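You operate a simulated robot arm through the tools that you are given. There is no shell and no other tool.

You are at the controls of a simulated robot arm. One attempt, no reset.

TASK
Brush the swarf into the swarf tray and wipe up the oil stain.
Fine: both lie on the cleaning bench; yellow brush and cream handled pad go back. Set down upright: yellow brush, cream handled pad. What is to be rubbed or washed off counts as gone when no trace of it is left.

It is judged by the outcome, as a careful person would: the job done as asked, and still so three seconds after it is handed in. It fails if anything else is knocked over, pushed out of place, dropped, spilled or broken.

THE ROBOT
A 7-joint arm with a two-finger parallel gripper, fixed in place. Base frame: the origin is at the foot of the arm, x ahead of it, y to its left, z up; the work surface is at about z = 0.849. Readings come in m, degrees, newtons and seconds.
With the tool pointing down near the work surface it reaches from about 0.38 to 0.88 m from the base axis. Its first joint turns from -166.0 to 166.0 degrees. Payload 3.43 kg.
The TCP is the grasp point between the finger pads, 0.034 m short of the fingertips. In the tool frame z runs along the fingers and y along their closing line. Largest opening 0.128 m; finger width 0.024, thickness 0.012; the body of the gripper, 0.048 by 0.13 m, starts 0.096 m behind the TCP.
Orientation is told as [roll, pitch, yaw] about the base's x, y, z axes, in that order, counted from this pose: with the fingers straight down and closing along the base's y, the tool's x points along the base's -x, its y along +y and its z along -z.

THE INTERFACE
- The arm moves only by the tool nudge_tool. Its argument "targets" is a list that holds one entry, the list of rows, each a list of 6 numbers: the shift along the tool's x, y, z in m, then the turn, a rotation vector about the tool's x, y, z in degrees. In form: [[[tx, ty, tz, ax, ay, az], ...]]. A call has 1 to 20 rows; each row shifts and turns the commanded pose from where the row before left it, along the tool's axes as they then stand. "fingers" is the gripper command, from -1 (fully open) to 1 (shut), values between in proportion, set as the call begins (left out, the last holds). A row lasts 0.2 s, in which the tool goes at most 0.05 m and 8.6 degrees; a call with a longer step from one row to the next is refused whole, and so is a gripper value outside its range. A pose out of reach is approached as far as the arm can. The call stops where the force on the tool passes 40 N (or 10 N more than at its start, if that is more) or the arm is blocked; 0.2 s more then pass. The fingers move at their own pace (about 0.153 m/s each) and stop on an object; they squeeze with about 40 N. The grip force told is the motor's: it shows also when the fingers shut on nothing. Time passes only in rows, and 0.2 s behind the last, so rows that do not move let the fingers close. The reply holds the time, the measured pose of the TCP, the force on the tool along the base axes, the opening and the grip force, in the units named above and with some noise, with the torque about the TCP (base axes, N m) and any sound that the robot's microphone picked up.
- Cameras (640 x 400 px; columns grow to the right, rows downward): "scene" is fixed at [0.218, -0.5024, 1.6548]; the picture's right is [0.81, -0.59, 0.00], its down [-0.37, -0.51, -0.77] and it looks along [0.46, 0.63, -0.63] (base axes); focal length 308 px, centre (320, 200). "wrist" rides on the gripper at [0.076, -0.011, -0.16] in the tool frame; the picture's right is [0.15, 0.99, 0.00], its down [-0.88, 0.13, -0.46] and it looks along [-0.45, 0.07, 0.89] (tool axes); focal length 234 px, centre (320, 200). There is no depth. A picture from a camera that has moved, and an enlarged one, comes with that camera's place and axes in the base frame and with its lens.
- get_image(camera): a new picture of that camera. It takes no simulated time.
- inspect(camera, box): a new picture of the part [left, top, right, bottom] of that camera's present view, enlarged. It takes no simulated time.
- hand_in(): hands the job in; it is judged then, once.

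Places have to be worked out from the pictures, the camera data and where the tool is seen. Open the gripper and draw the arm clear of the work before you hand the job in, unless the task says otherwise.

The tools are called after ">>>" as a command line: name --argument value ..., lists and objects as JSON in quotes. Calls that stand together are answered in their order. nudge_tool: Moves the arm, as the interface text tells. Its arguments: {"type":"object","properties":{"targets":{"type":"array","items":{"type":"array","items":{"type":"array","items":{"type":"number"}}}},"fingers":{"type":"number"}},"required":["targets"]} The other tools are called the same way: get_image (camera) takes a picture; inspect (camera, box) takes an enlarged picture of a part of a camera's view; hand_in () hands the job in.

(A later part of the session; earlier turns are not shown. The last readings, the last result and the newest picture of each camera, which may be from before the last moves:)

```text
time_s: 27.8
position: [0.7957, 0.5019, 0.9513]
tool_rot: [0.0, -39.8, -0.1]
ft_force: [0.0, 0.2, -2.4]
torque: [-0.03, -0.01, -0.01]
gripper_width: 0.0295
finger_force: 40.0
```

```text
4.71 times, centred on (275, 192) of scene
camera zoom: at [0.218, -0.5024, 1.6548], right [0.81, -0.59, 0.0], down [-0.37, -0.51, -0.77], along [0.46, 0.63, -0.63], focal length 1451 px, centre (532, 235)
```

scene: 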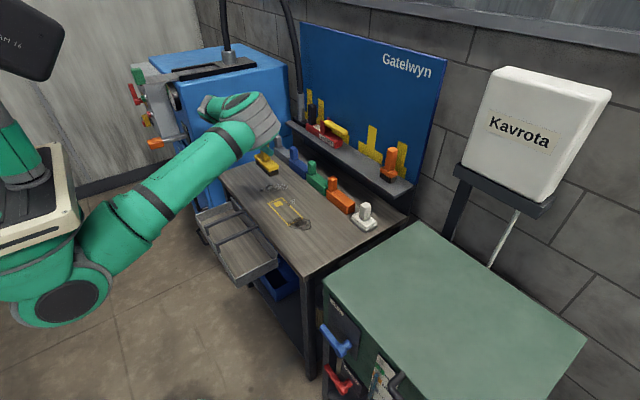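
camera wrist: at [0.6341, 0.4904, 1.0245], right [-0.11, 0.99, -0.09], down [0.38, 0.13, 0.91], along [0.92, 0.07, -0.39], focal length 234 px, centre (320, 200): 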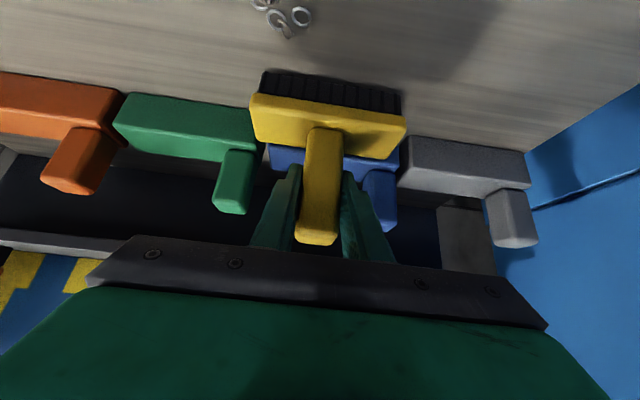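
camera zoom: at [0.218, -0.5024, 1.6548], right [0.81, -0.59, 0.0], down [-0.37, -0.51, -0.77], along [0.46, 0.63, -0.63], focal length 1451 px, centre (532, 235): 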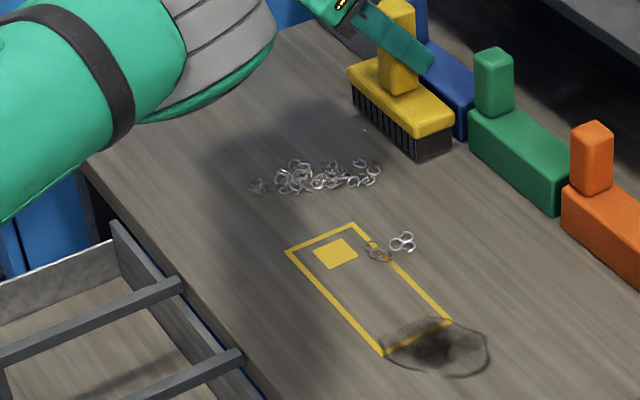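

The brush stands just above the bench behind the pile. I shift it 7 mm toward −y so its end covers the nearest ring, press lightly, and sweep toward −x up to about x=0.615.

>>> nudge_tool --targets '[[[0, -0.007, 0, 0, 0, 0], [0.0032, 0, 0.0038, 0, 0, 0], [0.0153, 0, -0.0129, 0, 0, 0], [0.0191, 0, -0.0161, 0, 0, 0], [0.0191, 0, -0.0161, 0, 0, 0], [0.0191, 0, -0.0161, 0, 0, 0], [0.0191, 0, -0.0161, 0, 0, 0], [0.0191, 0, -0.0161, 0, 0, 0], [0.0191, 0, -0.0161, 0, 0, 0], [0, 0, 0, 0, 0, 0]]]'

>>> get_image --camera "wrist"

>>> get_image --camera "scene"

```text
time_s: 30.0
position: [0.6236, 0.4962, 0.9476]
tool_rot: [0.0, -40.0, -0.2]
ft_force: [-0.2, -0.2, -0.6]
torque: [0.02, 0.01, 0.0]
gripper_width: 0.0297
finger_force: 39.7
```

```text
taken
camera wrist: at [0.4633, 0.4844, 1.0198], right [-0.11, 0.99, -0.09], down [0.38, 0.13, 0.91], along [0.92, 0.07, -0.39], focal length 234 px, centre (320, 200)
```

wrist: 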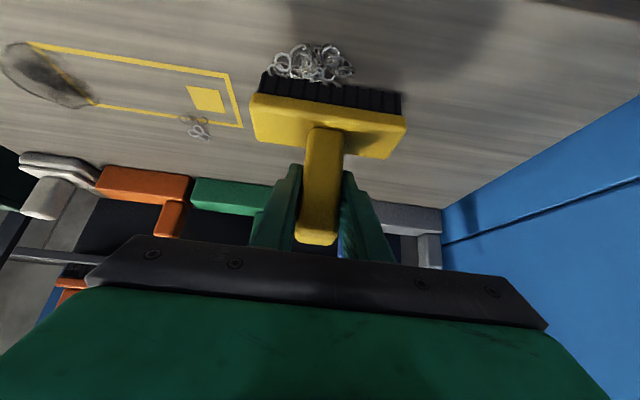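

```text
taken
```

scene: 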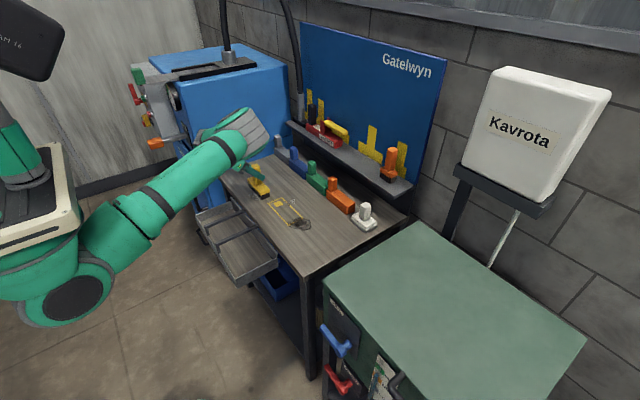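

The whole pile is in front of the brush, toward its −y end. I zoom in to check that none slips past the end and where the bar is.

>>> inspect --camera "wrist" --box '[220, 0, 440, 130]'

>>> inspect --camera "scene" --box '[190, 160, 300, 240]'

```text
2.91 times, centred on (330, 65) of wrist
camera zoom: at [0.4633, 0.4844, 1.0198], right [-0.11, 0.99, -0.09], down [0.38, 0.13, 0.91], along [0.92, 0.07, -0.39], focal length 681 px, centre (291, 593)
```

zoom: 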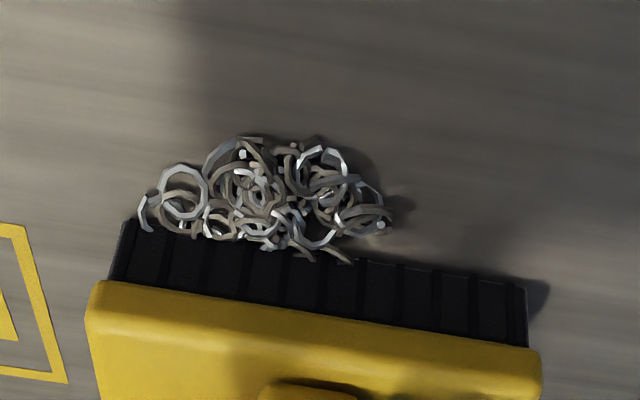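

```text
5.00 times, centred on (245, 200) of scene
camera zoom: at [0.218, -0.5024, 1.6548], right [0.81, -0.59, 0.0], down [-0.37, -0.51, -0.77], along [0.46, 0.63, -0.63], focal length 1541 px, centre (695, 200)
```

zoom: 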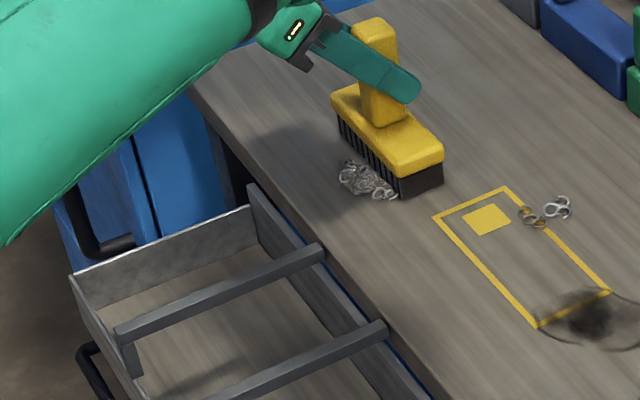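

The pile clears the bar at y≈0.43 by about a centimetre. I finish the stroke over the edge with a slight drift toward +y for more margin.

>>> nudge_tool --targets '[[[0.0233, 0.006, -0.0189, 0, 0, 0], [0.023, 0.006, -0.0193, 0, 0, 0], [0.023, 0.006, -0.0193, 0, 0, 0], [0.0276, 0.003, -0.0231, 0, 0, 0], [0, 0, 0, 0, 0, 0], [0, 0, 0, 0, 0, 0]]]'

>>> get_image --camera "wrist"

>>> inspect --camera "scene" --box '[190, 160, 300, 280]'

```text
time_s: 31.4
position: [0.4965, 0.5188, 0.9465]
tool_rot: [0.0, -40.1, 0.0]
ft_force: [0.0, -0.1, -2.3]
torque: [0.02, -0.02, 0.0]
gripper_width: 0.0298
finger_force: 39.8
```

```text
taken
camera wrist: at [0.335, 0.5077, 1.0194], right [-0.11, 0.99, -0.09], down [0.38, 0.13, 0.91], along [0.92, 0.07, -0.39], focal length 234 px, centre (320, 200)
```

wrist: 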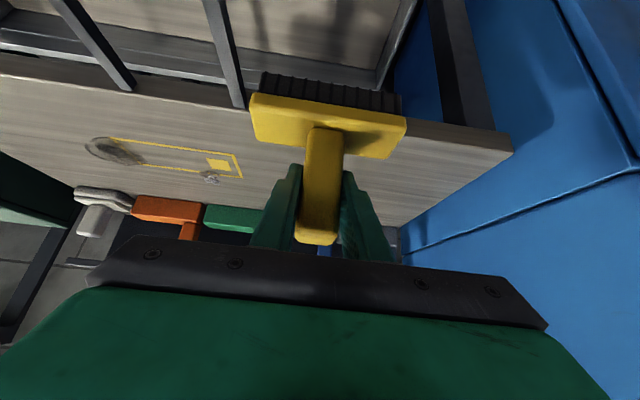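

```text
3.33 times, centred on (245, 220) of scene
camera zoom: at [0.218, -0.5024, 1.6548], right [0.81, -0.59, 0.0], down [-0.37, -0.51, -0.77], along [0.46, 0.63, -0.63], focal length 1028 px, centre (570, 133)
```

zoom: 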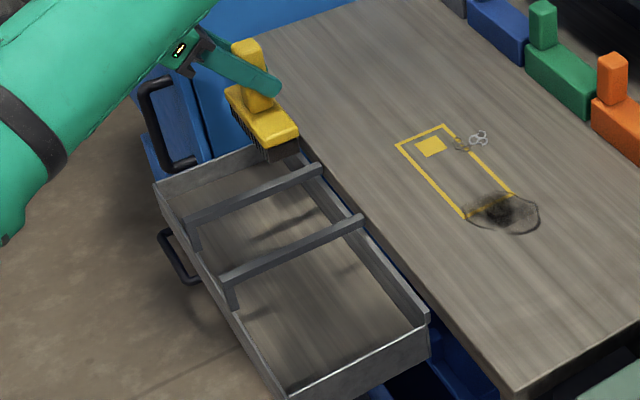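

The rings are off the bench; they should lie in the tray behind the brush. I lift the brush and look into the tray.

>>> nudge_tool --targets '[[[-0.0257, 0, -0.0306, 0, 0, 0], [-0.0257, 0, -0.0306, 0, 0, 0], [-0.0257, 0, -0.0306, 0, 0, 0], [-0.0306, 0, 0.0257, 0, 0, 0], [-0.0306, -0.02, 0.0257, 0, 0, 0], [-0.0306, -0.02, 0.0257, 0, 0, 0], [0, 0, 0, 0, 0, 0]]]'

>>> inspect --camera "scene" --box '[185, 160, 315, 290]'

>>> get_image --camera "wrist"

```text
time_s: 33.0
position: [0.62, 0.4752, 1.067]
tool_rot: [0.0, -39.9, 0.0]
ft_force: [0.9, 0.4, -1.1]
torque: [-0.03, 0.05, 0.01]
gripper_width: 0.0293
finger_force: 40.2
```

```text
3.08 times, centred on (250, 225) of scene
camera zoom: at [0.218, -0.5024, 1.6548], right [0.81, -0.59, 0.0], down [-0.37, -0.51, -0.77], along [0.46, 0.63, -0.63], focal length 948 px, centre (535, 123)
```

zoom: 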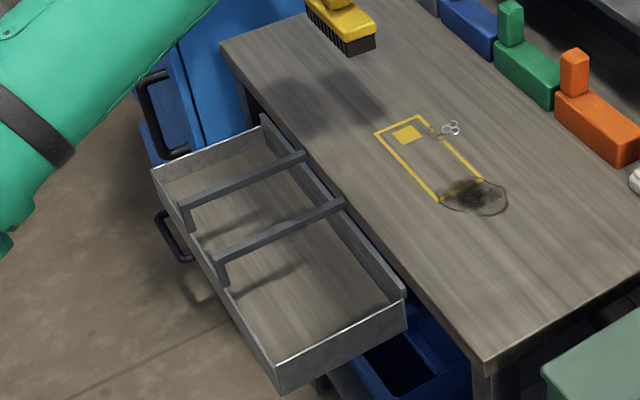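

```text
taken
camera wrist: at [0.459, 0.4641, 1.1396], right [-0.11, 0.99, -0.09], down [0.38, 0.13, 0.91], along [0.92, 0.07, -0.39], focal length 234 px, centre (320, 200)
```

wrist: 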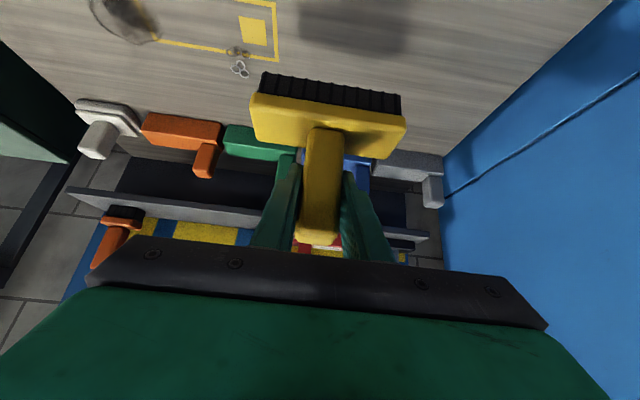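

I do not see the rings at once, so I zoom far into the tray's left compartment.

>>> inspect --camera "scene" --box '[210, 185, 260, 225]'

>>> inspect --camera "scene" --box '[200, 200, 290, 290]'

```text
10.00 times, centred on (235, 205) of scene
camera zoom: at [0.218, -0.5024, 1.6548], right [0.81, -0.59, 0.0], down [-0.37, -0.51, -0.77], along [0.46, 0.63, -0.63], focal length 3083 px, centre (1170, 150)
```

zoom: 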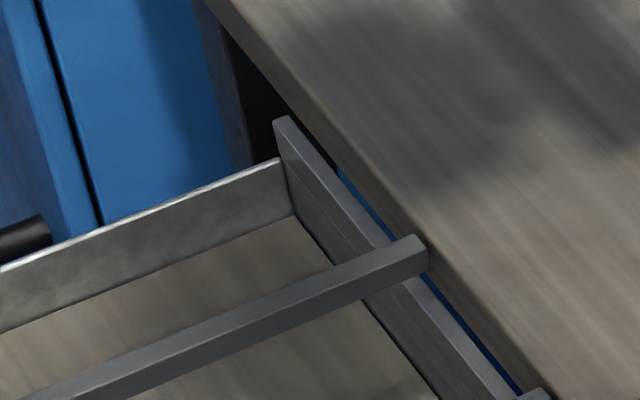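

```text
4.44 times, centred on (245, 245) of scene
camera zoom: at [0.218, -0.5024, 1.6548], right [0.81, -0.59, 0.0], down [-0.37, -0.51, -0.77], along [0.46, 0.63, -0.63], focal length 1370 px, centre (653, 0)
```

zoom: 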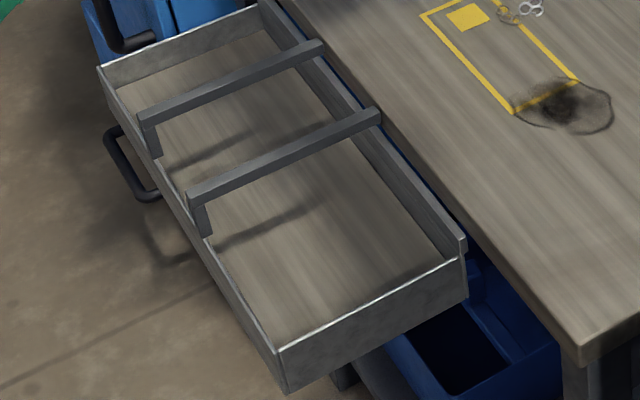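

No rings are visible in the tray from here, so I must find them before going on. I raise the tool and bring it to vertical so the wrist camera looks down on the tray's rear and the bench edge.

>>> nudge_tool --targets '[[[-0.0257, 0.01, -0.0306, 0, 0, 0], [-0.0257, 0.01, -0.0306, 0, 0, 0], [0, 0, 0, 0, 8, 0], [0, 0, 0, 0, 8, 0], [0, 0, 0, 0, 8, 0], [0, 0, 0, 0, 8, 0], [0, 0, 0, 0, 8, 0], [0, 0, 0, 0, 0, 0]]]'

>>> get_image --camera "wrist"

>>> get_image --camera "scene"

```text
time_s: 34.8
position: [0.6184, 0.4978, 1.1465]
tool_rot: [0.0, 0.1, 0.0]
ft_force: [0.0, -2.0, 0.1]
torque: [0.0, -0.02, 0.0]
gripper_width: 0.0
finger_force: 33.1
```

```text
taken
camera wrist: at [0.5431, 0.4855, 1.3052], right [-0.15, 0.99, 0.0], down [0.88, 0.13, 0.45], along [0.45, 0.07, -0.89], focal length 234 px, centre (320, 200)
```

wrist: 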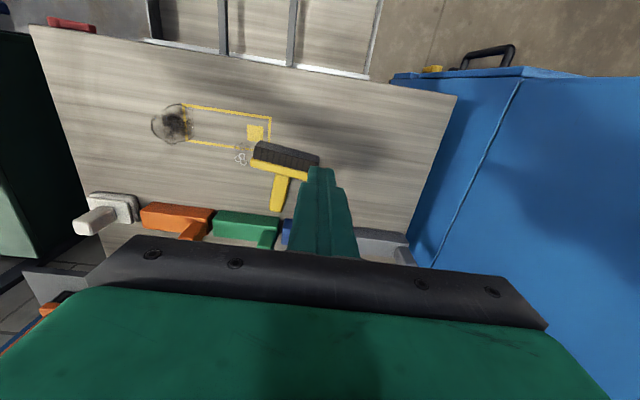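

```text
taken
```

scene: 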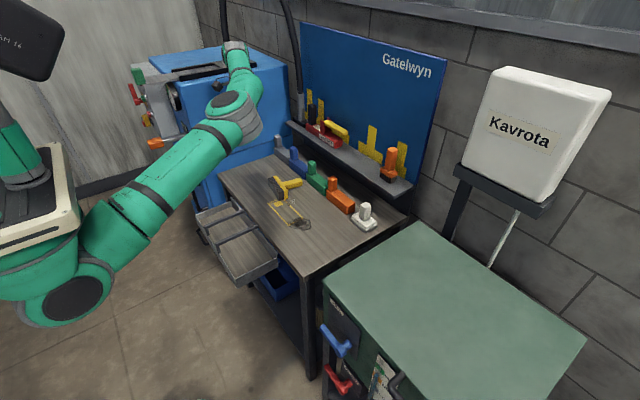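

The brush slipped from the grip during that tilt and now lies on its side on the bench. First I look closely at it, the tray and the surroundings.

>>> inspect --camera "wrist" --box '[130, 0, 460, 220]'

>>> inspect --camera "wrist" --box '[140, 0, 390, 90]'

>>> inspect --camera "scene" --box '[240, 150, 340, 240]'

>>> inspect --camera "wrist" --box '[220, 120, 360, 220]'

```text
1.82 times, centred on (295, 110) of wrist
camera zoom: at [0.5431, 0.4855, 1.3052], right [-0.15, 0.99, 0.0], down [0.88, 0.13, 0.45], along [0.45, 0.07, -0.89], focal length 426 px, centre (366, 364)
```

zoom: 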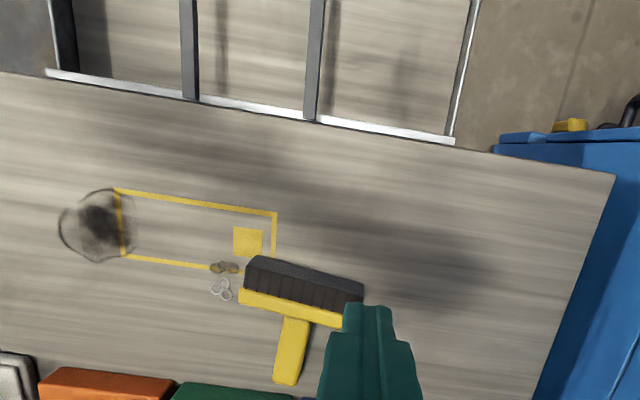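

```text
2.56 times, centred on (265, 45) of wrist
camera zoom: at [0.5431, 0.4855, 1.3052], right [-0.15, 0.99, 0.0], down [0.88, 0.13, 0.45], along [0.45, 0.07, -0.89], focal length 600 px, centre (461, 597)
```

zoom: 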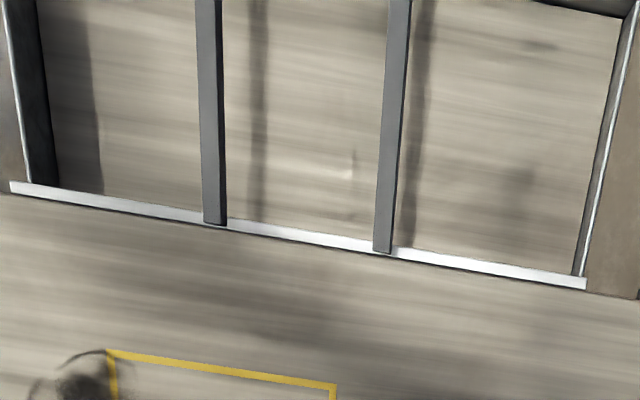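

```text
4.44 times, centred on (290, 195) of scene
camera zoom: at [0.218, -0.5024, 1.6548], right [0.81, -0.59, 0.0], down [-0.37, -0.51, -0.77], along [0.46, 0.63, -0.63], focal length 1370 px, centre (453, 222)
```

zoom: 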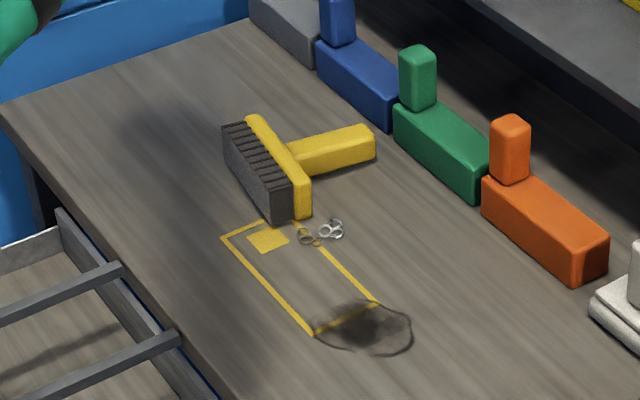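

```text
4.00 times, centred on (290, 170) of wrist
camera zoom: at [0.5431, 0.4855, 1.3052], right [-0.15, 0.99, 0.0], down [0.88, 0.13, 0.45], along [0.45, 0.07, -0.89], focal length 937 px, centre (440, 320)
```

zoom: 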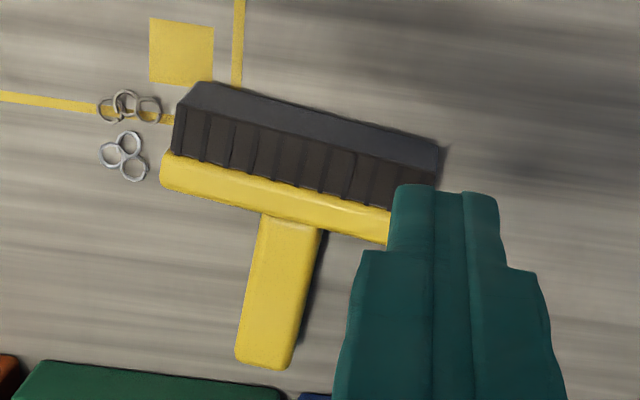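

The brush lies on its side near (0.69, 0.44) and nothing else was disturbed. The tray looks empty, so I search the tray floor, the blue bin and the floor for the rings.

>>> inspect --camera "scene" --box '[190, 195, 270, 250]'

>>> inspect --camera "scene" --box '[100, 200, 320, 390]'

>>> inspect --camera "wrist" --box '[280, 0, 390, 80]'

>>> inspect --camera "scene" --box '[230, 240, 320, 310]'

```text
7.27 times, centred on (230, 222) of scene
camera zoom: at [0.218, -0.5024, 1.6548], right [0.81, -0.59, 0.0], down [-0.37, -0.51, -0.77], along [0.46, 0.63, -0.63], focal length 2242 px, centre (974, 36)
```

zoom: 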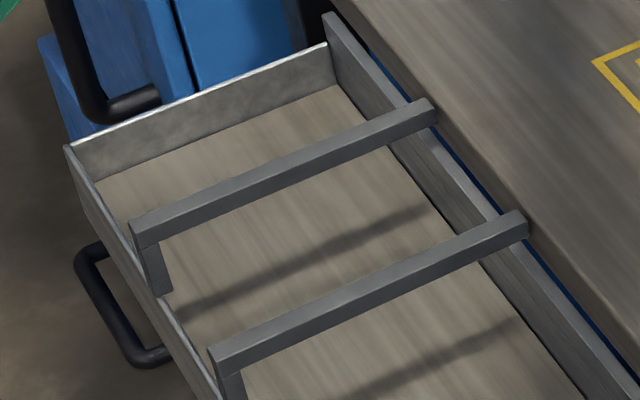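

```text
2.11 times, centred on (210, 295) of scene
camera zoom: at [0.218, -0.5024, 1.6548], right [0.81, -0.59, 0.0], down [-0.37, -0.51, -0.77], along [0.46, 0.63, -0.63], focal length 649 px, centre (552, 0)
```

zoom: 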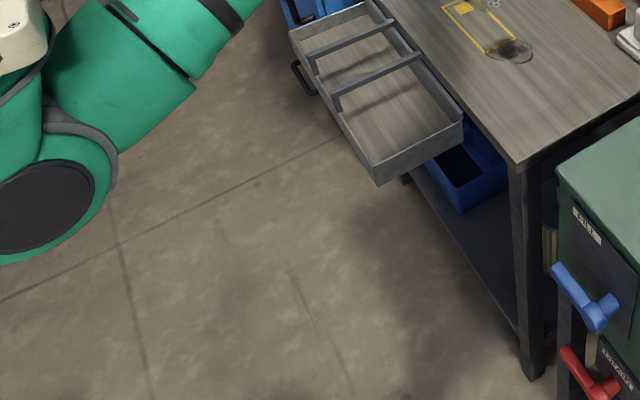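

```text
5.00 times, centred on (335, 40) of wrist
camera zoom: at [0.5431, 0.4855, 1.3052], right [-0.15, 0.99, 0.0], down [0.88, 0.13, 0.45], along [0.45, 0.07, -0.89], focal length 1171 px, centre (245, 1000)
```

zoom: 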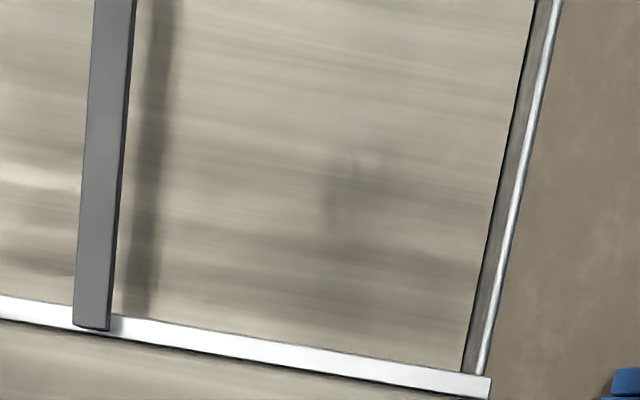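

```text
5.71 times, centred on (275, 275) of scene
camera zoom: at [0.218, -0.5024, 1.6548], right [0.81, -0.59, 0.0], down [-0.37, -0.51, -0.77], along [0.46, 0.63, -0.63], focal length 1762 px, centre (577, -229)
```

zoom: 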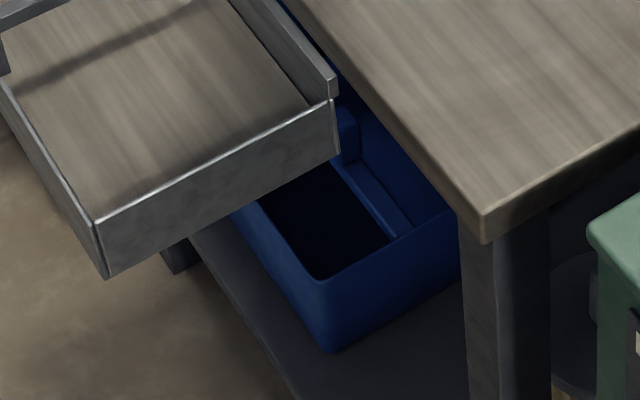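

Nothing in the tray yet. I zoom into the floor under and around the tray and the lower shelf to find where the rings went.

>>> inspect --camera "scene" --box '[190, 230, 270, 290]'

>>> inspect --camera "scene" --box '[200, 280, 320, 380]'

>>> inspect --camera "scene" --box '[90, 180, 210, 280]'

>>> inspect --camera "wrist" --box '[340, 0, 560, 90]'

```text
6.67 times, centred on (230, 260) of scene
camera zoom: at [0.218, -0.5024, 1.6548], right [0.81, -0.59, 0.0], down [-0.37, -0.51, -0.77], along [0.46, 0.63, -0.63], focal length 2055 px, centre (920, -200)
```

zoom: 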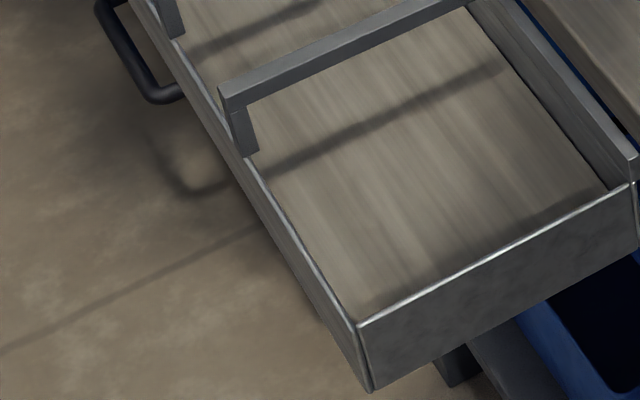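

```text
4.00 times, centred on (260, 330) of scene
camera zoom: at [0.218, -0.5024, 1.6548], right [0.81, -0.59, 0.0], down [-0.37, -0.51, -0.77], along [0.46, 0.63, -0.63], focal length 1233 px, centre (560, -320)
```

zoom: 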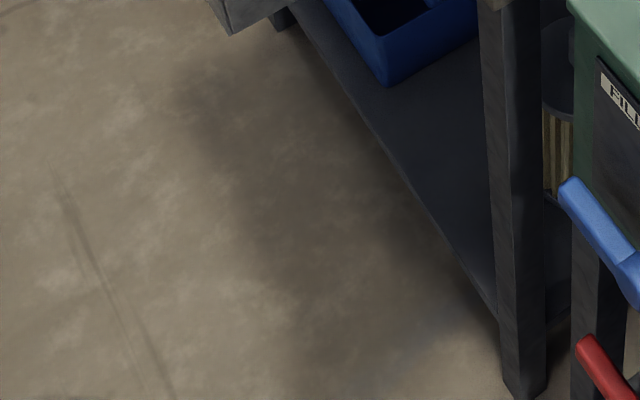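

```text
4.00 times, centred on (150, 230) of scene
camera zoom: at [0.218, -0.5024, 1.6548], right [0.81, -0.59, 0.0], down [-0.37, -0.51, -0.77], along [0.46, 0.63, -0.63], focal length 1233 px, centre (1000, 80)
```

zoom: 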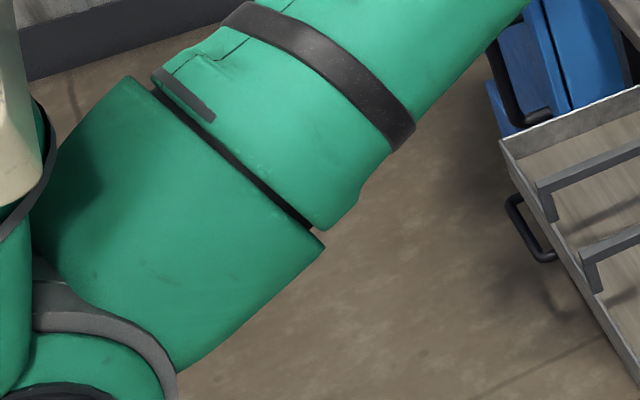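

```text
2.91 times, centred on (450, 45) of wrist
camera zoom: at [0.5431, 0.4855, 1.3052], right [-0.15, 0.99, 0.0], down [0.88, 0.13, 0.45], along [0.45, 0.07, -0.89], focal length 681 px, centre (-58, 651)
```

zoom: 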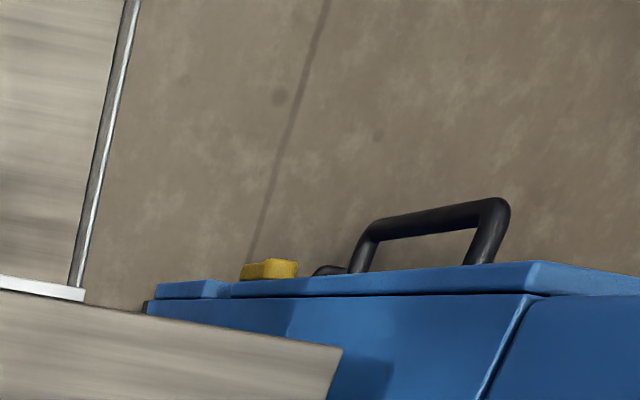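

The rings are not visible anywhere; I will watch the last two clusters when they fall. First I must recover the brush: it lies with bristles facing −x and its handle pointing +x (about −6° yaw) around (0.754, 0.436). I go above the handle with the tool vertical, fingers half open.

>>> nudge_tool --targets '[[[0, 0, 0, 0, 0, 6], [-0.02355, -0.00788, 0.0311, 0, 0, 0], [-0.02355, -0.00788, 0.0311, 0, 0, 0], [-0.02355, -0.00788, 0.0311, 0, 0, 0], [-0.02355, -0.00788, 0.0311, 0, 0, 0], [-0.02355, -0.00788, 0.0311, 0, 0, 0], [-0.02355, -0.00788, 0.0311, 0, 0, 0], [0, 0, 0, 0, 0, 0], [0, 0, 0, 0, 0, 0]]]' --fingers 0

>>> get_image --camera "wrist"

>>> inspect --camera "scene" --box '[240, 130, 360, 230]'

```text
time_s: 36.8
position: [0.7525, 0.4345, 0.9582]
tool_rot: [0.0, -0.1, -6.0]
ft_force: [-0.2, -0.3, 0.0]
torque: [0.0, -0.01, 0.03]
gripper_width: 0.064
finger_force: 0.0
```

```text
taken
camera wrist: at [0.677, 0.4301, 1.1176], right [-0.04, 1.0, 0.0], down [0.89, 0.04, 0.46], along [0.45, 0.02, -0.89], focal length 234 px, centre (320, 200)
```

wrist: 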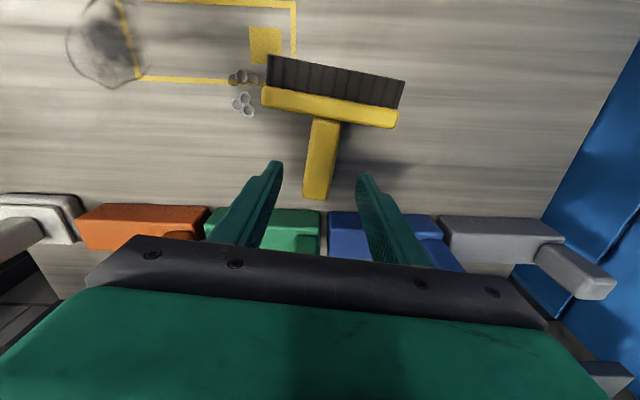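

```text
4.00 times, centred on (300, 180) of scene
camera zoom: at [0.218, -0.5024, 1.6548], right [0.81, -0.59, 0.0], down [-0.37, -0.51, -0.77], along [0.46, 0.63, -0.63], focal length 1233 px, centre (400, 280)
```

zoom: 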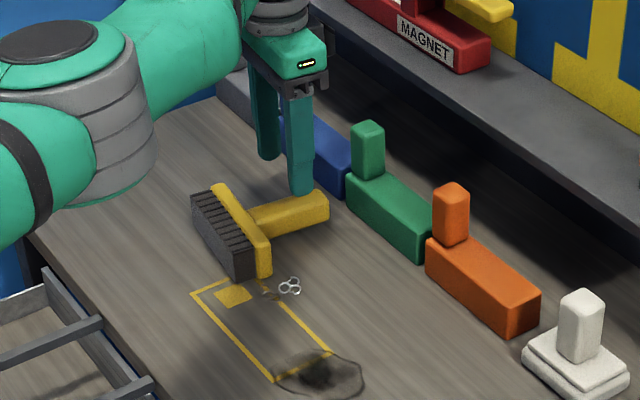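

The fingers straddle the lying handle (centre y≈0.435 at this x). I lower to TCP z≈0.887, which keeps the fingertips about 3 mm off the bench.

>>> nudge_tool --targets '[[[0, 0, 0.0237, 0, 0, 0], [0, 0, 0.0237, 0, 0, 0], [0, 0, 0.0233, 0, 0, 0], [0, 0, 0, 0, 0, 0], [0, 0, 0, 0, 0, 0]]]'

>>> inspect --camera "wrist" --box '[200, 40, 440, 240]'

>>> inspect --camera "scene" --box '[260, 140, 340, 210]'

```text
time_s: 38.0
position: [0.7533, 0.4352, 0.8861]
tool_rot: [0.0, 0.1, -5.9]
ft_force: [-1.1, -0.2, 0.6]
torque: [-0.04, 0.03, -0.02]
gripper_width: 0.0638
finger_force: 0.1
```

```text
2.00 times, centred on (320, 140) of wrist
camera zoom: at [0.6765, 0.4306, 1.0464], right [-0.04, 1.0, 0.0], down [0.89, 0.04, 0.46], along [0.45, 0.02, -0.89], focal length 468 px, centre (320, 320)
```

zoom: 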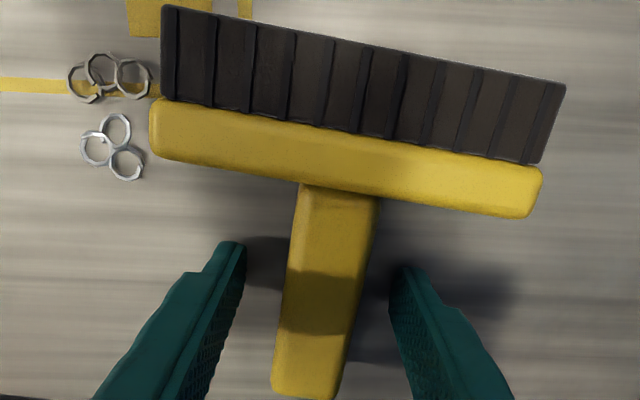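

```text
5.71 times, centred on (300, 175) of scene
camera zoom: at [0.218, -0.5024, 1.6548], right [0.81, -0.59, 0.0], down [-0.37, -0.51, -0.77], along [0.46, 0.63, -0.63], focal length 1762 px, centre (434, 343)
```

zoom: 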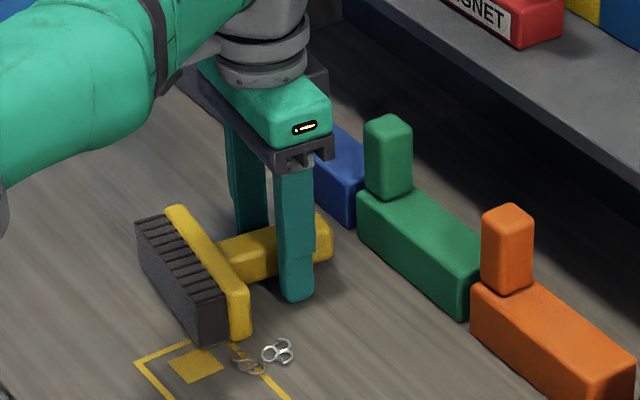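

The handle is between the fingers. I close the gripper on it.

>>> nudge_tool --targets '[[[0, 0, 0, 0, 0, 0], [0, 0, 0, 0, 0, 0], [0, 0, 0, 0, 0, 0]]]' --fingers 1

>>> inspect --camera "wrist" --box '[200, 40, 440, 240]'

```text
time_s: 38.8
position: [0.7528, 0.4334, 0.8868]
tool_rot: [-0.1, 0.0, -6.0]
ft_force: [0.9, -0.2, 1.1]
torque: [0.01, -0.09, -0.02]
gripper_width: 0.0292
finger_force: 39.6
```

```text
2.00 times, centred on (320, 140) of wrist
camera zoom: at [0.6764, 0.4307, 1.0465], right [-0.04, 1.0, 0.0], down [0.89, 0.04, 0.46], along [0.45, 0.02, -0.89], focal length 468 px, centre (320, 320)
```

zoom: 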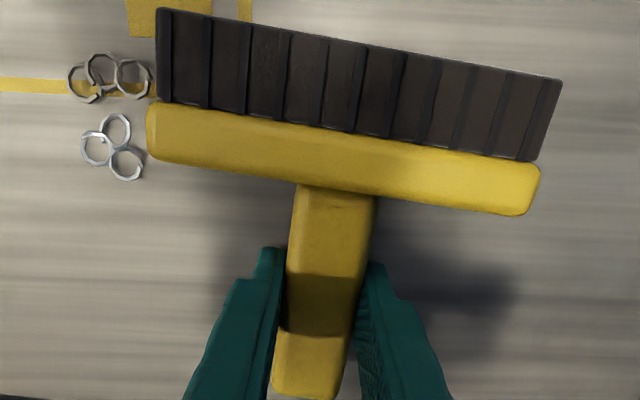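

Gripped. I now swing the handle up around the bristle edge that rests on the bench: small lift, then 40° of rotation following the arc.

>>> nudge_tool --targets '[[[0, 0, -0.005, 0, 0, 0], [0.0061, 0, -0.0116, 0, -8, 0], [0.0061, 0, -0.0116, 0, -8, 0], [0.0061, 0, -0.0116, 0, -8, 0], [0.0061, 0, -0.0116, 0, -8, 0], [0.0061, 0, -0.0116, 0, -8, 0], [0, 0, 0, 0, 0, 0]]]'

>>> get_image --camera "wrist"

>>> inspect --camera "scene" --box '[240, 130, 360, 230]'

```text
time_s: 40.4
position: [0.8234, 0.5267, 0.9273]
tool_rot: [0.0, -40.1, -6.0]
ft_force: [-3.8, -3.7, 20.1]
torque: [0.07, 0.88, 0.12]
gripper_width: 0.0291
finger_force: 40.0
out of reach, approached as far as the arm can: row 2, 3, 4, 5, 6
```

```text
taken
camera wrist: at [0.662, 0.5327, 0.999], right [-0.01, 1.0, -0.09], down [0.39, 0.09, 0.92], along [0.92, -0.03, -0.39], focal length 234 px, centre (320, 200)
```

wrist: 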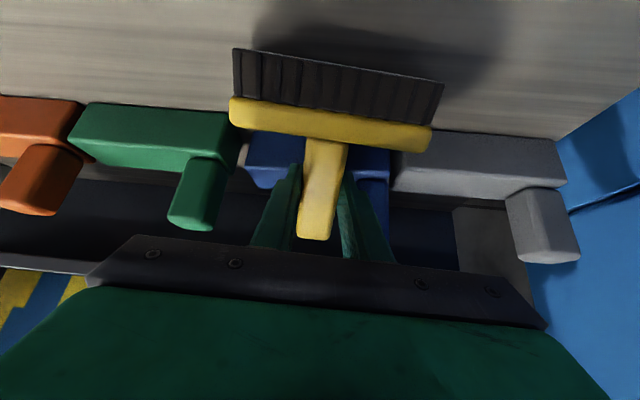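

```text
4.00 times, centred on (300, 180) of scene
camera zoom: at [0.218, -0.5024, 1.6548], right [0.81, -0.59, 0.0], down [-0.37, -0.51, -0.77], along [0.46, 0.63, -0.63], focal length 1233 px, centre (400, 280)
```

zoom: 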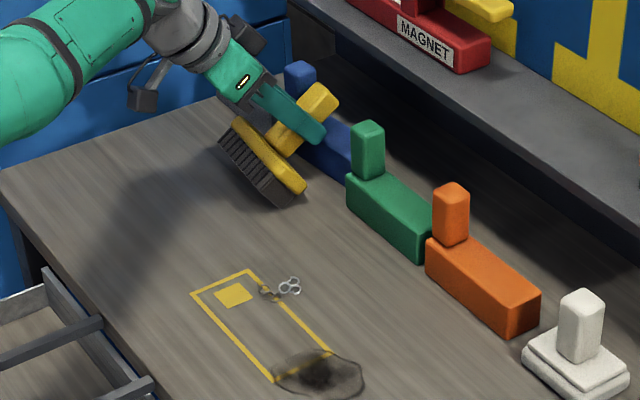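

The arm wandered off to (0.823, 0.527) as it hit its reach limit, and there is a 20 N contact. I look closely at the blue pad and the brush before moving.

>>> inspect --camera "scene" --box '[270, 135, 330, 185]'

>>> inspect --camera "wrist" --box '[200, 30, 460, 260]'

```text
8.00 times, centred on (300, 160) of scene
camera zoom: at [0.218, -0.5024, 1.6548], right [0.81, -0.59, 0.0], down [-0.37, -0.51, -0.77], along [0.46, 0.63, -0.63], focal length 2466 px, centre (480, 520)
```

zoom: 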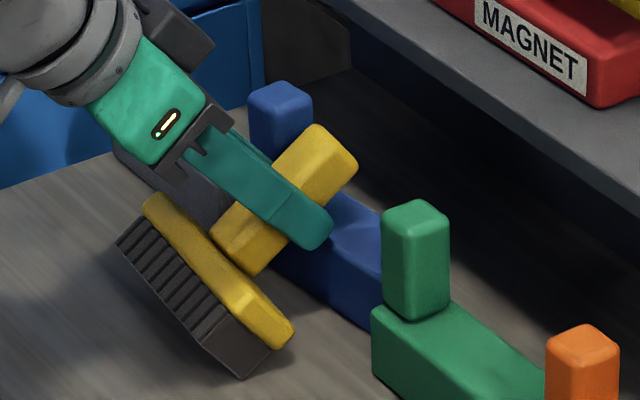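

```text
1.74 times, centred on (330, 145) of wrist
camera zoom: at [0.662, 0.5327, 0.999], right [-0.01, 1.0, -0.09], down [0.39, 0.09, 0.92], along [0.92, -0.03, -0.39], focal length 407 px, centre (303, 296)
```

zoom: 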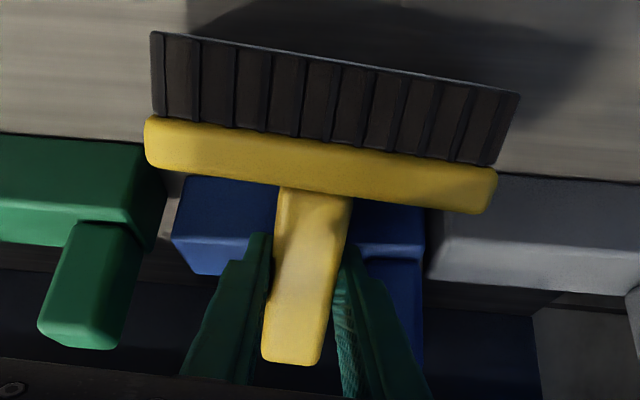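

The fingertips seem to rest on the front top edge of the blue pad, which has not shifted. I lift straight up, then draw back toward −x.

>>> nudge_tool --targets '[[[-0.0064, 0, -0.0077, 0, 0, 0], [-0.0129, 0, -0.0153, 0, 0, 0], [0.011, -0.0127, -0.0266, 0, 0, 0], [0.011, -0.0127, -0.0266, 0, 0, 0], [0.011, -0.0127, -0.0266, 0, 0, 0], [0, 0, 0, 0, 0, 0]]]'

>>> get_image --camera "wrist"

>>> inspect --camera "scene" --box '[240, 120, 360, 220]'

```text
time_s: 41.8
position: [0.8063, 0.5553, 0.9882]
tool_rot: [-0.2, -40.0, -6.0]
ft_force: [-0.2, 0.3, -1.3]
torque: [0.01, -0.09, 0.03]
gripper_width: 0.0291
finger_force: 39.8
out of reach, approached as far as the arm can: row 2, 3, 4, 5
```

```text
taken
camera wrist: at [0.6452, 0.5612, 1.0602], right [-0.01, 1.0, -0.1], down [0.39, 0.09, 0.91], along [0.92, -0.03, -0.39], focal length 234 px, centre (320, 200)
```

wrist: 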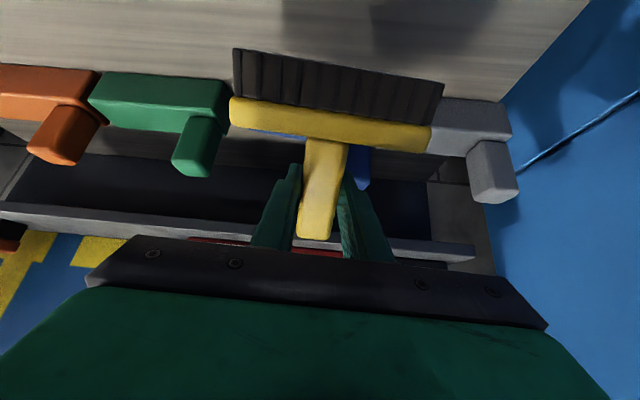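

```text
4.00 times, centred on (300, 170) of scene
camera zoom: at [0.218, -0.5024, 1.6548], right [0.81, -0.59, 0.0], down [-0.37, -0.51, -0.77], along [0.46, 0.63, -0.63], focal length 1233 px, centre (400, 320)
```

zoom: 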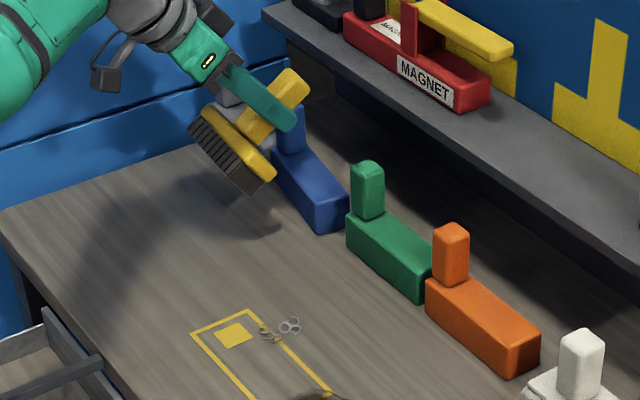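

The arm still reports a limit in this posture and drifts toward +y. I try turning the yaw back by +8°, since yaw 0 at a similar place worked before.

>>> nudge_tool --targets '[[[0, 0, 0, -5.1, 0, -6.1], [0, 0, 0, 0, 0, 0]]]'

```text
time_s: 42.4
position: [0.8175, 0.566, 0.9846]
tool_rot: [-0.2, -39.8, 2.0]
ft_force: [-0.6, -0.4, -1.5]
torque: [-0.01, -0.01, -0.02]
gripper_width: 0.0293
finger_force: 39.5
out of reach, approached as far as the arm can: row 1
```

The pose drifts outward. I test a small pure retreat toward the base.

>>> nudge_tool --targets '[[[0.023, 0, -0.0193, 0, 0, 0], [0.023, 0, -0.0193, 0, 0, 0], [0, 0, 0, 0, 0, 0]]]'

>>> get_image --camera "scene"

```text
time_s: 43.2
position: [0.7878, 0.5967, 0.9835]
tool_rot: [-0.1, -39.9, 1.8]
ft_force: [0.4, -0.1, -1.9]
torque: [0.02, -0.01, 0.0]
gripper_width: 0.0292
finger_force: 40.1
out of reach, approached as far as the arm can: row 1, 2
```

```text
taken
```

scene: 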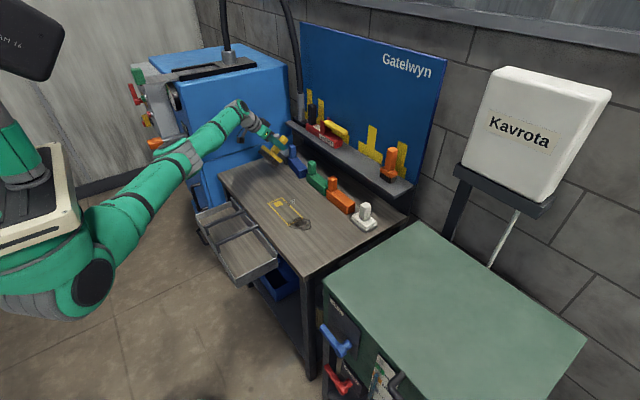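

The arm looks almost fully stretched out, so only a retreat along the line to the base can bend the elbow. I command that in a few rows.

>>> nudge_tool --targets '[[[0.025, -0.023, -0.021, 0, 0, 0], [0.025, -0.023, -0.021, 0, 0, 0], [0.025, -0.023, -0.021, 0, 0, 0], [0, 0, 0, 0, 0, 0]]]'

>>> inspect --camera "scene" --box '[180, 80, 340, 220]'

```text
time_s: 44.2
position: [0.7788, 0.6049, 0.9782]
tool_rot: [-0.1, -39.9, 2.0]
ft_force: [0.2, 0.0, -2.3]
torque: [0.02, -0.05, 0.01]
gripper_width: 0.0291
finger_force: 40.4
out of reach, approached as far as the arm can: row 1, 2, 3
```

```text
2.86 times, centred on (260, 150) of scene
camera zoom: at [0.218, -0.5024, 1.6548], right [0.81, -0.59, 0.0], down [-0.37, -0.51, -0.77], along [0.46, 0.63, -0.63], focal length 881 px, centre (491, 343)
```

zoom: 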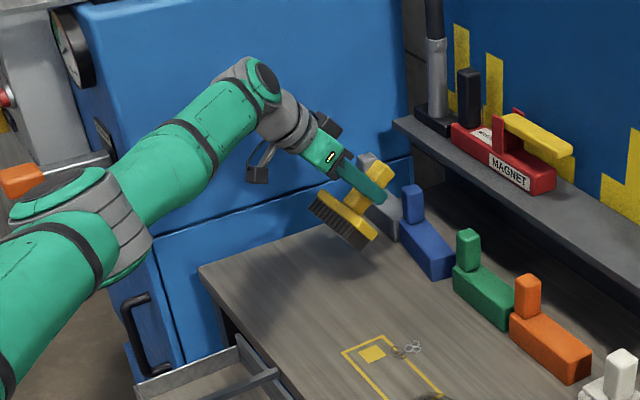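

Still limited with this tilt, so the wrist joint must be at its stop. I test whether less tilt (pitch +8°) is reachable and frees the retreat.

>>> nudge_tool --targets '[[[0, 0, 0, 0, 4, 0], [0, 0, 0, 0, 4, 0], [0.0125, -0.0115, -0.0105, 0, 0, 0], [0, 0, 0, 0, 0, 0]]]'

```text
time_s: 45.2
position: [0.7693, 0.5867, 0.9715]
tool_rot: [0.0, -31.9, 1.8]
ft_force: [-0.1, -0.8, -1.5]
torque: [0.01, -0.05, 0.0]
gripper_width: 0.0291
finger_force: 40.2
out of reach, approached as far as the arm can: row 1, 2, 3
```

Reducing the tilt lets the arm come back (r fell to 0.967). I continue in small steps, easing the tilt while retreating along the radius.

>>> nudge_tool --targets '[[[0.012, -0.0115, -0.0105, 0, 3, 0], [0.012, -0.0115, -0.0105, 0, 3, 0], [0.012, -0.0115, -0.0105, 0, 3, 0], [0.012, -0.0115, -0.0105, 0, 3, 0], [0, 0, 0, 0, 0, 0]]]'

>>> inspect --camera "scene" --box '[180, 80, 340, 220]'

```text
time_s: 46.4
position: [0.7377, 0.5707, 0.9869]
tool_rot: [-0.1, -19.8, 1.9]
ft_force: [-0.2, 0.2, -0.9]
torque: [0.0, -0.01, 0.04]
gripper_width: 0.0293
finger_force: 40.6
out of reach, approached as far as the arm can: row 1, 2, 3, 4
```

```text
2.86 times, centred on (260, 150) of scene
camera zoom: at [0.218, -0.5024, 1.6548], right [0.81, -0.59, 0.0], down [-0.37, -0.51, -0.77], along [0.46, 0.63, -0.63], focal length 881 px, centre (491, 343)
```

zoom: 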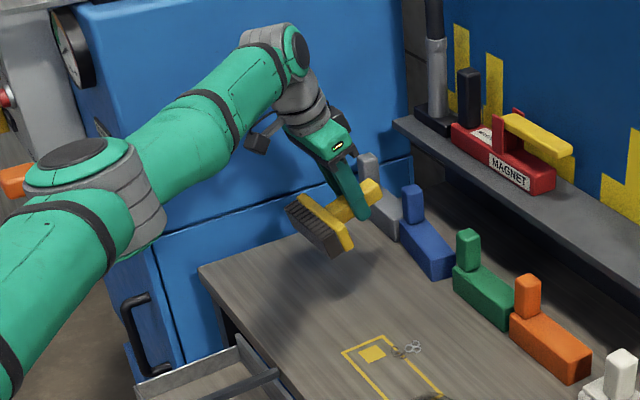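

The wrist keeps a constant radius of about 0.88: the elbow is straight and hard to bend. I command longer radial retreat steps (4.5 cm per row) over free bench space to pull it out.

>>> nudge_tool --targets '[[[0.0343, -0.0263, -0.0125, 0, 0, 0], [0.0343, -0.0263, -0.0125, 0, 0, 0], [0.0343, -0.0263, -0.0125, 0, 0, 0], [0.0343, -0.0263, -0.0125, 0, 0, 0], [0, 0, 0, 0, 0, 0]]]'

>>> inspect --camera "scene" --box '[180, 80, 340, 220]'

```text
time_s: 47.6
position: [0.7221, 0.5879, 0.9822]
tool_rot: [-0.1, -19.8, 1.9]
ft_force: [-1.3, -0.4, -1.1]
torque: [0.01, -0.04, 0.01]
gripper_width: 0.0294
finger_force: 39.3
out of reach, approached as far as the arm can: row 1, 2, 3, 4
```

```text
2.86 times, centred on (260, 150) of scene
camera zoom: at [0.218, -0.5024, 1.6548], right [0.81, -0.59, 0.0], down [-0.37, -0.51, -0.77], along [0.46, 0.63, -0.63], focal length 881 px, centre (491, 343)
```

zoom: 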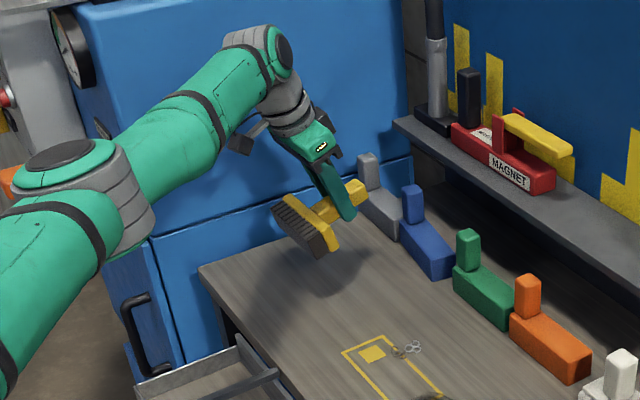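

No radial gain. I test another direction: pure −y, to see which motions the arm still follows.

>>> nudge_tool --targets '[[[0, -0.04, 0, 0, 0, 0], [0, -0.04, 0, 0, 0, 0], [0, 0, 0, 0, 0, 0]]]'

```text
time_s: 48.4
position: [0.7633, 0.5422, 0.9798]
tool_rot: [0.0, -19.8, 2.0]
ft_force: [-0.6, 0.2, -1.1]
torque: [-0.02, -0.06, 0.0]
gripper_width: 0.0293
finger_force: 39.9
out of reach, approached as far as the arm can: row 1, 2
```

All motions slide along a fixed reach sphere, so the elbow is locked straight; its axis looks near vertical, so a yaw turn should bend it. I try turning +8° per row for four rows.

>>> nudge_tool --targets '[[[0, 0, 0, -2.74, 0, -7.52], [0, 0, 0, -2.74, 0, -7.52], [0, 0, 0, -2.74, 0, -7.52], [0, 0, 0, -2.74, 0, -7.52], [0, 0, 0, 0, 0, 0]]]'

>>> inspect --camera "scene" --box '[180, 80, 340, 220]'

```text
time_s: 49.6
position: [0.7715, 0.5596, 0.9798]
tool_rot: [-0.3, -20.0, 33.2]
ft_force: [0.2, -0.3, -0.7]
torque: [0.02, -0.05, 0.02]
gripper_width: 0.0291
finger_force: 40.3
out of reach, approached as far as the arm can: row 1, 2, 3, 4
```

```text
2.86 times, centred on (260, 150) of scene
camera zoom: at [0.218, -0.5024, 1.6548], right [0.81, -0.59, 0.0], down [-0.37, -0.51, -0.77], along [0.46, 0.63, -0.63], focal length 881 px, centre (491, 343)
```

zoom: 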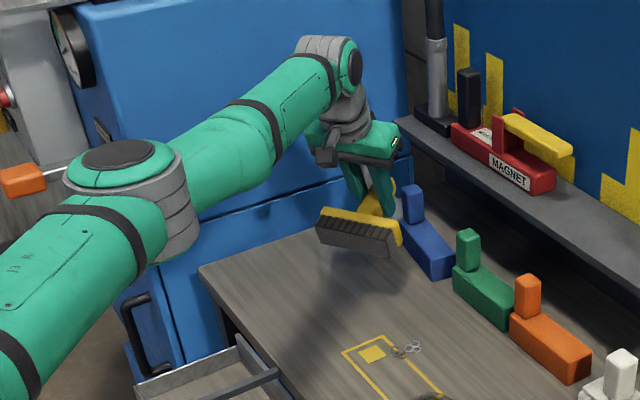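

Yaw turned to 33°, which lines the tool up with the arm. I retry the retreat straight back along the tool's own plane.

>>> nudge_tool --targets '[[[0.0423, 0, -0.0154, 0, 0, 0], [0.0423, 0, -0.0154, 0, 0, 0], [0.0423, 0, -0.0154, 0, 0, 0], [0, 0, 0, 0, 0, 0]]]'

```text
time_s: 50.6
position: [0.762, 0.5719, 0.9766]
tool_rot: [-0.1, -19.8, 33.9]
ft_force: [0.2, 1.2, -1.8]
torque: [0.02, -0.07, -0.01]
gripper_width: 0.0294
finger_force: 40.5
out of reach, approached as far as the arm can: row 1, 2, 3
```

Still locked. I test moving straight up, to see whether height is free.

>>> nudge_tool --targets '[[[-0.0137, 0, -0.0376, 0, 0, 0], [-0.0137, 0, -0.0376, 0, 0, 0], [-0.0137, 0, -0.0376, 0, 0, 0], [0, 0, 0, 0, 0, 0]]]'

>>> get_image --camera "scene"

```text
time_s: 51.6
position: [0.7617, 0.5695, 1.0991]
tool_rot: [0.1, -19.9, 33.8]
ft_force: [-0.4, -0.1, -0.5]
torque: [0.03, -0.03, 0.02]
gripper_width: 0.0291
finger_force: 39.5
```

```text
taken
```

scene: 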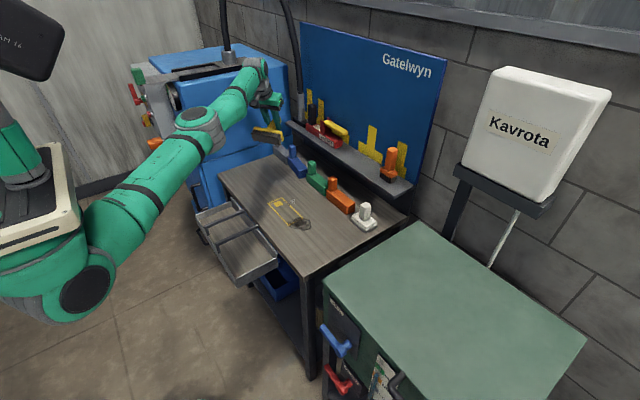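

Moving up worked without any limit, so height frees the elbow. Now I try the retreat again from here.

>>> nudge_tool --targets '[[[0.0376, 0, -0.0137, 0, 0, 0], [0.0376, 0, -0.0137, 0, 0, 0], [0.0376, 0, -0.0137, 0, 0, 0], [0, 0, 0, 0, 0, 0]]]'

```text
time_s: 52.6
position: [0.6632, 0.5008, 1.0985]
tool_rot: [-0.1, -20.0, 33.8]
ft_force: [-0.4, 0.4, -0.7]
torque: [0.02, -0.02, 0.01]
gripper_width: 0.0293
finger_force: 39.6
```

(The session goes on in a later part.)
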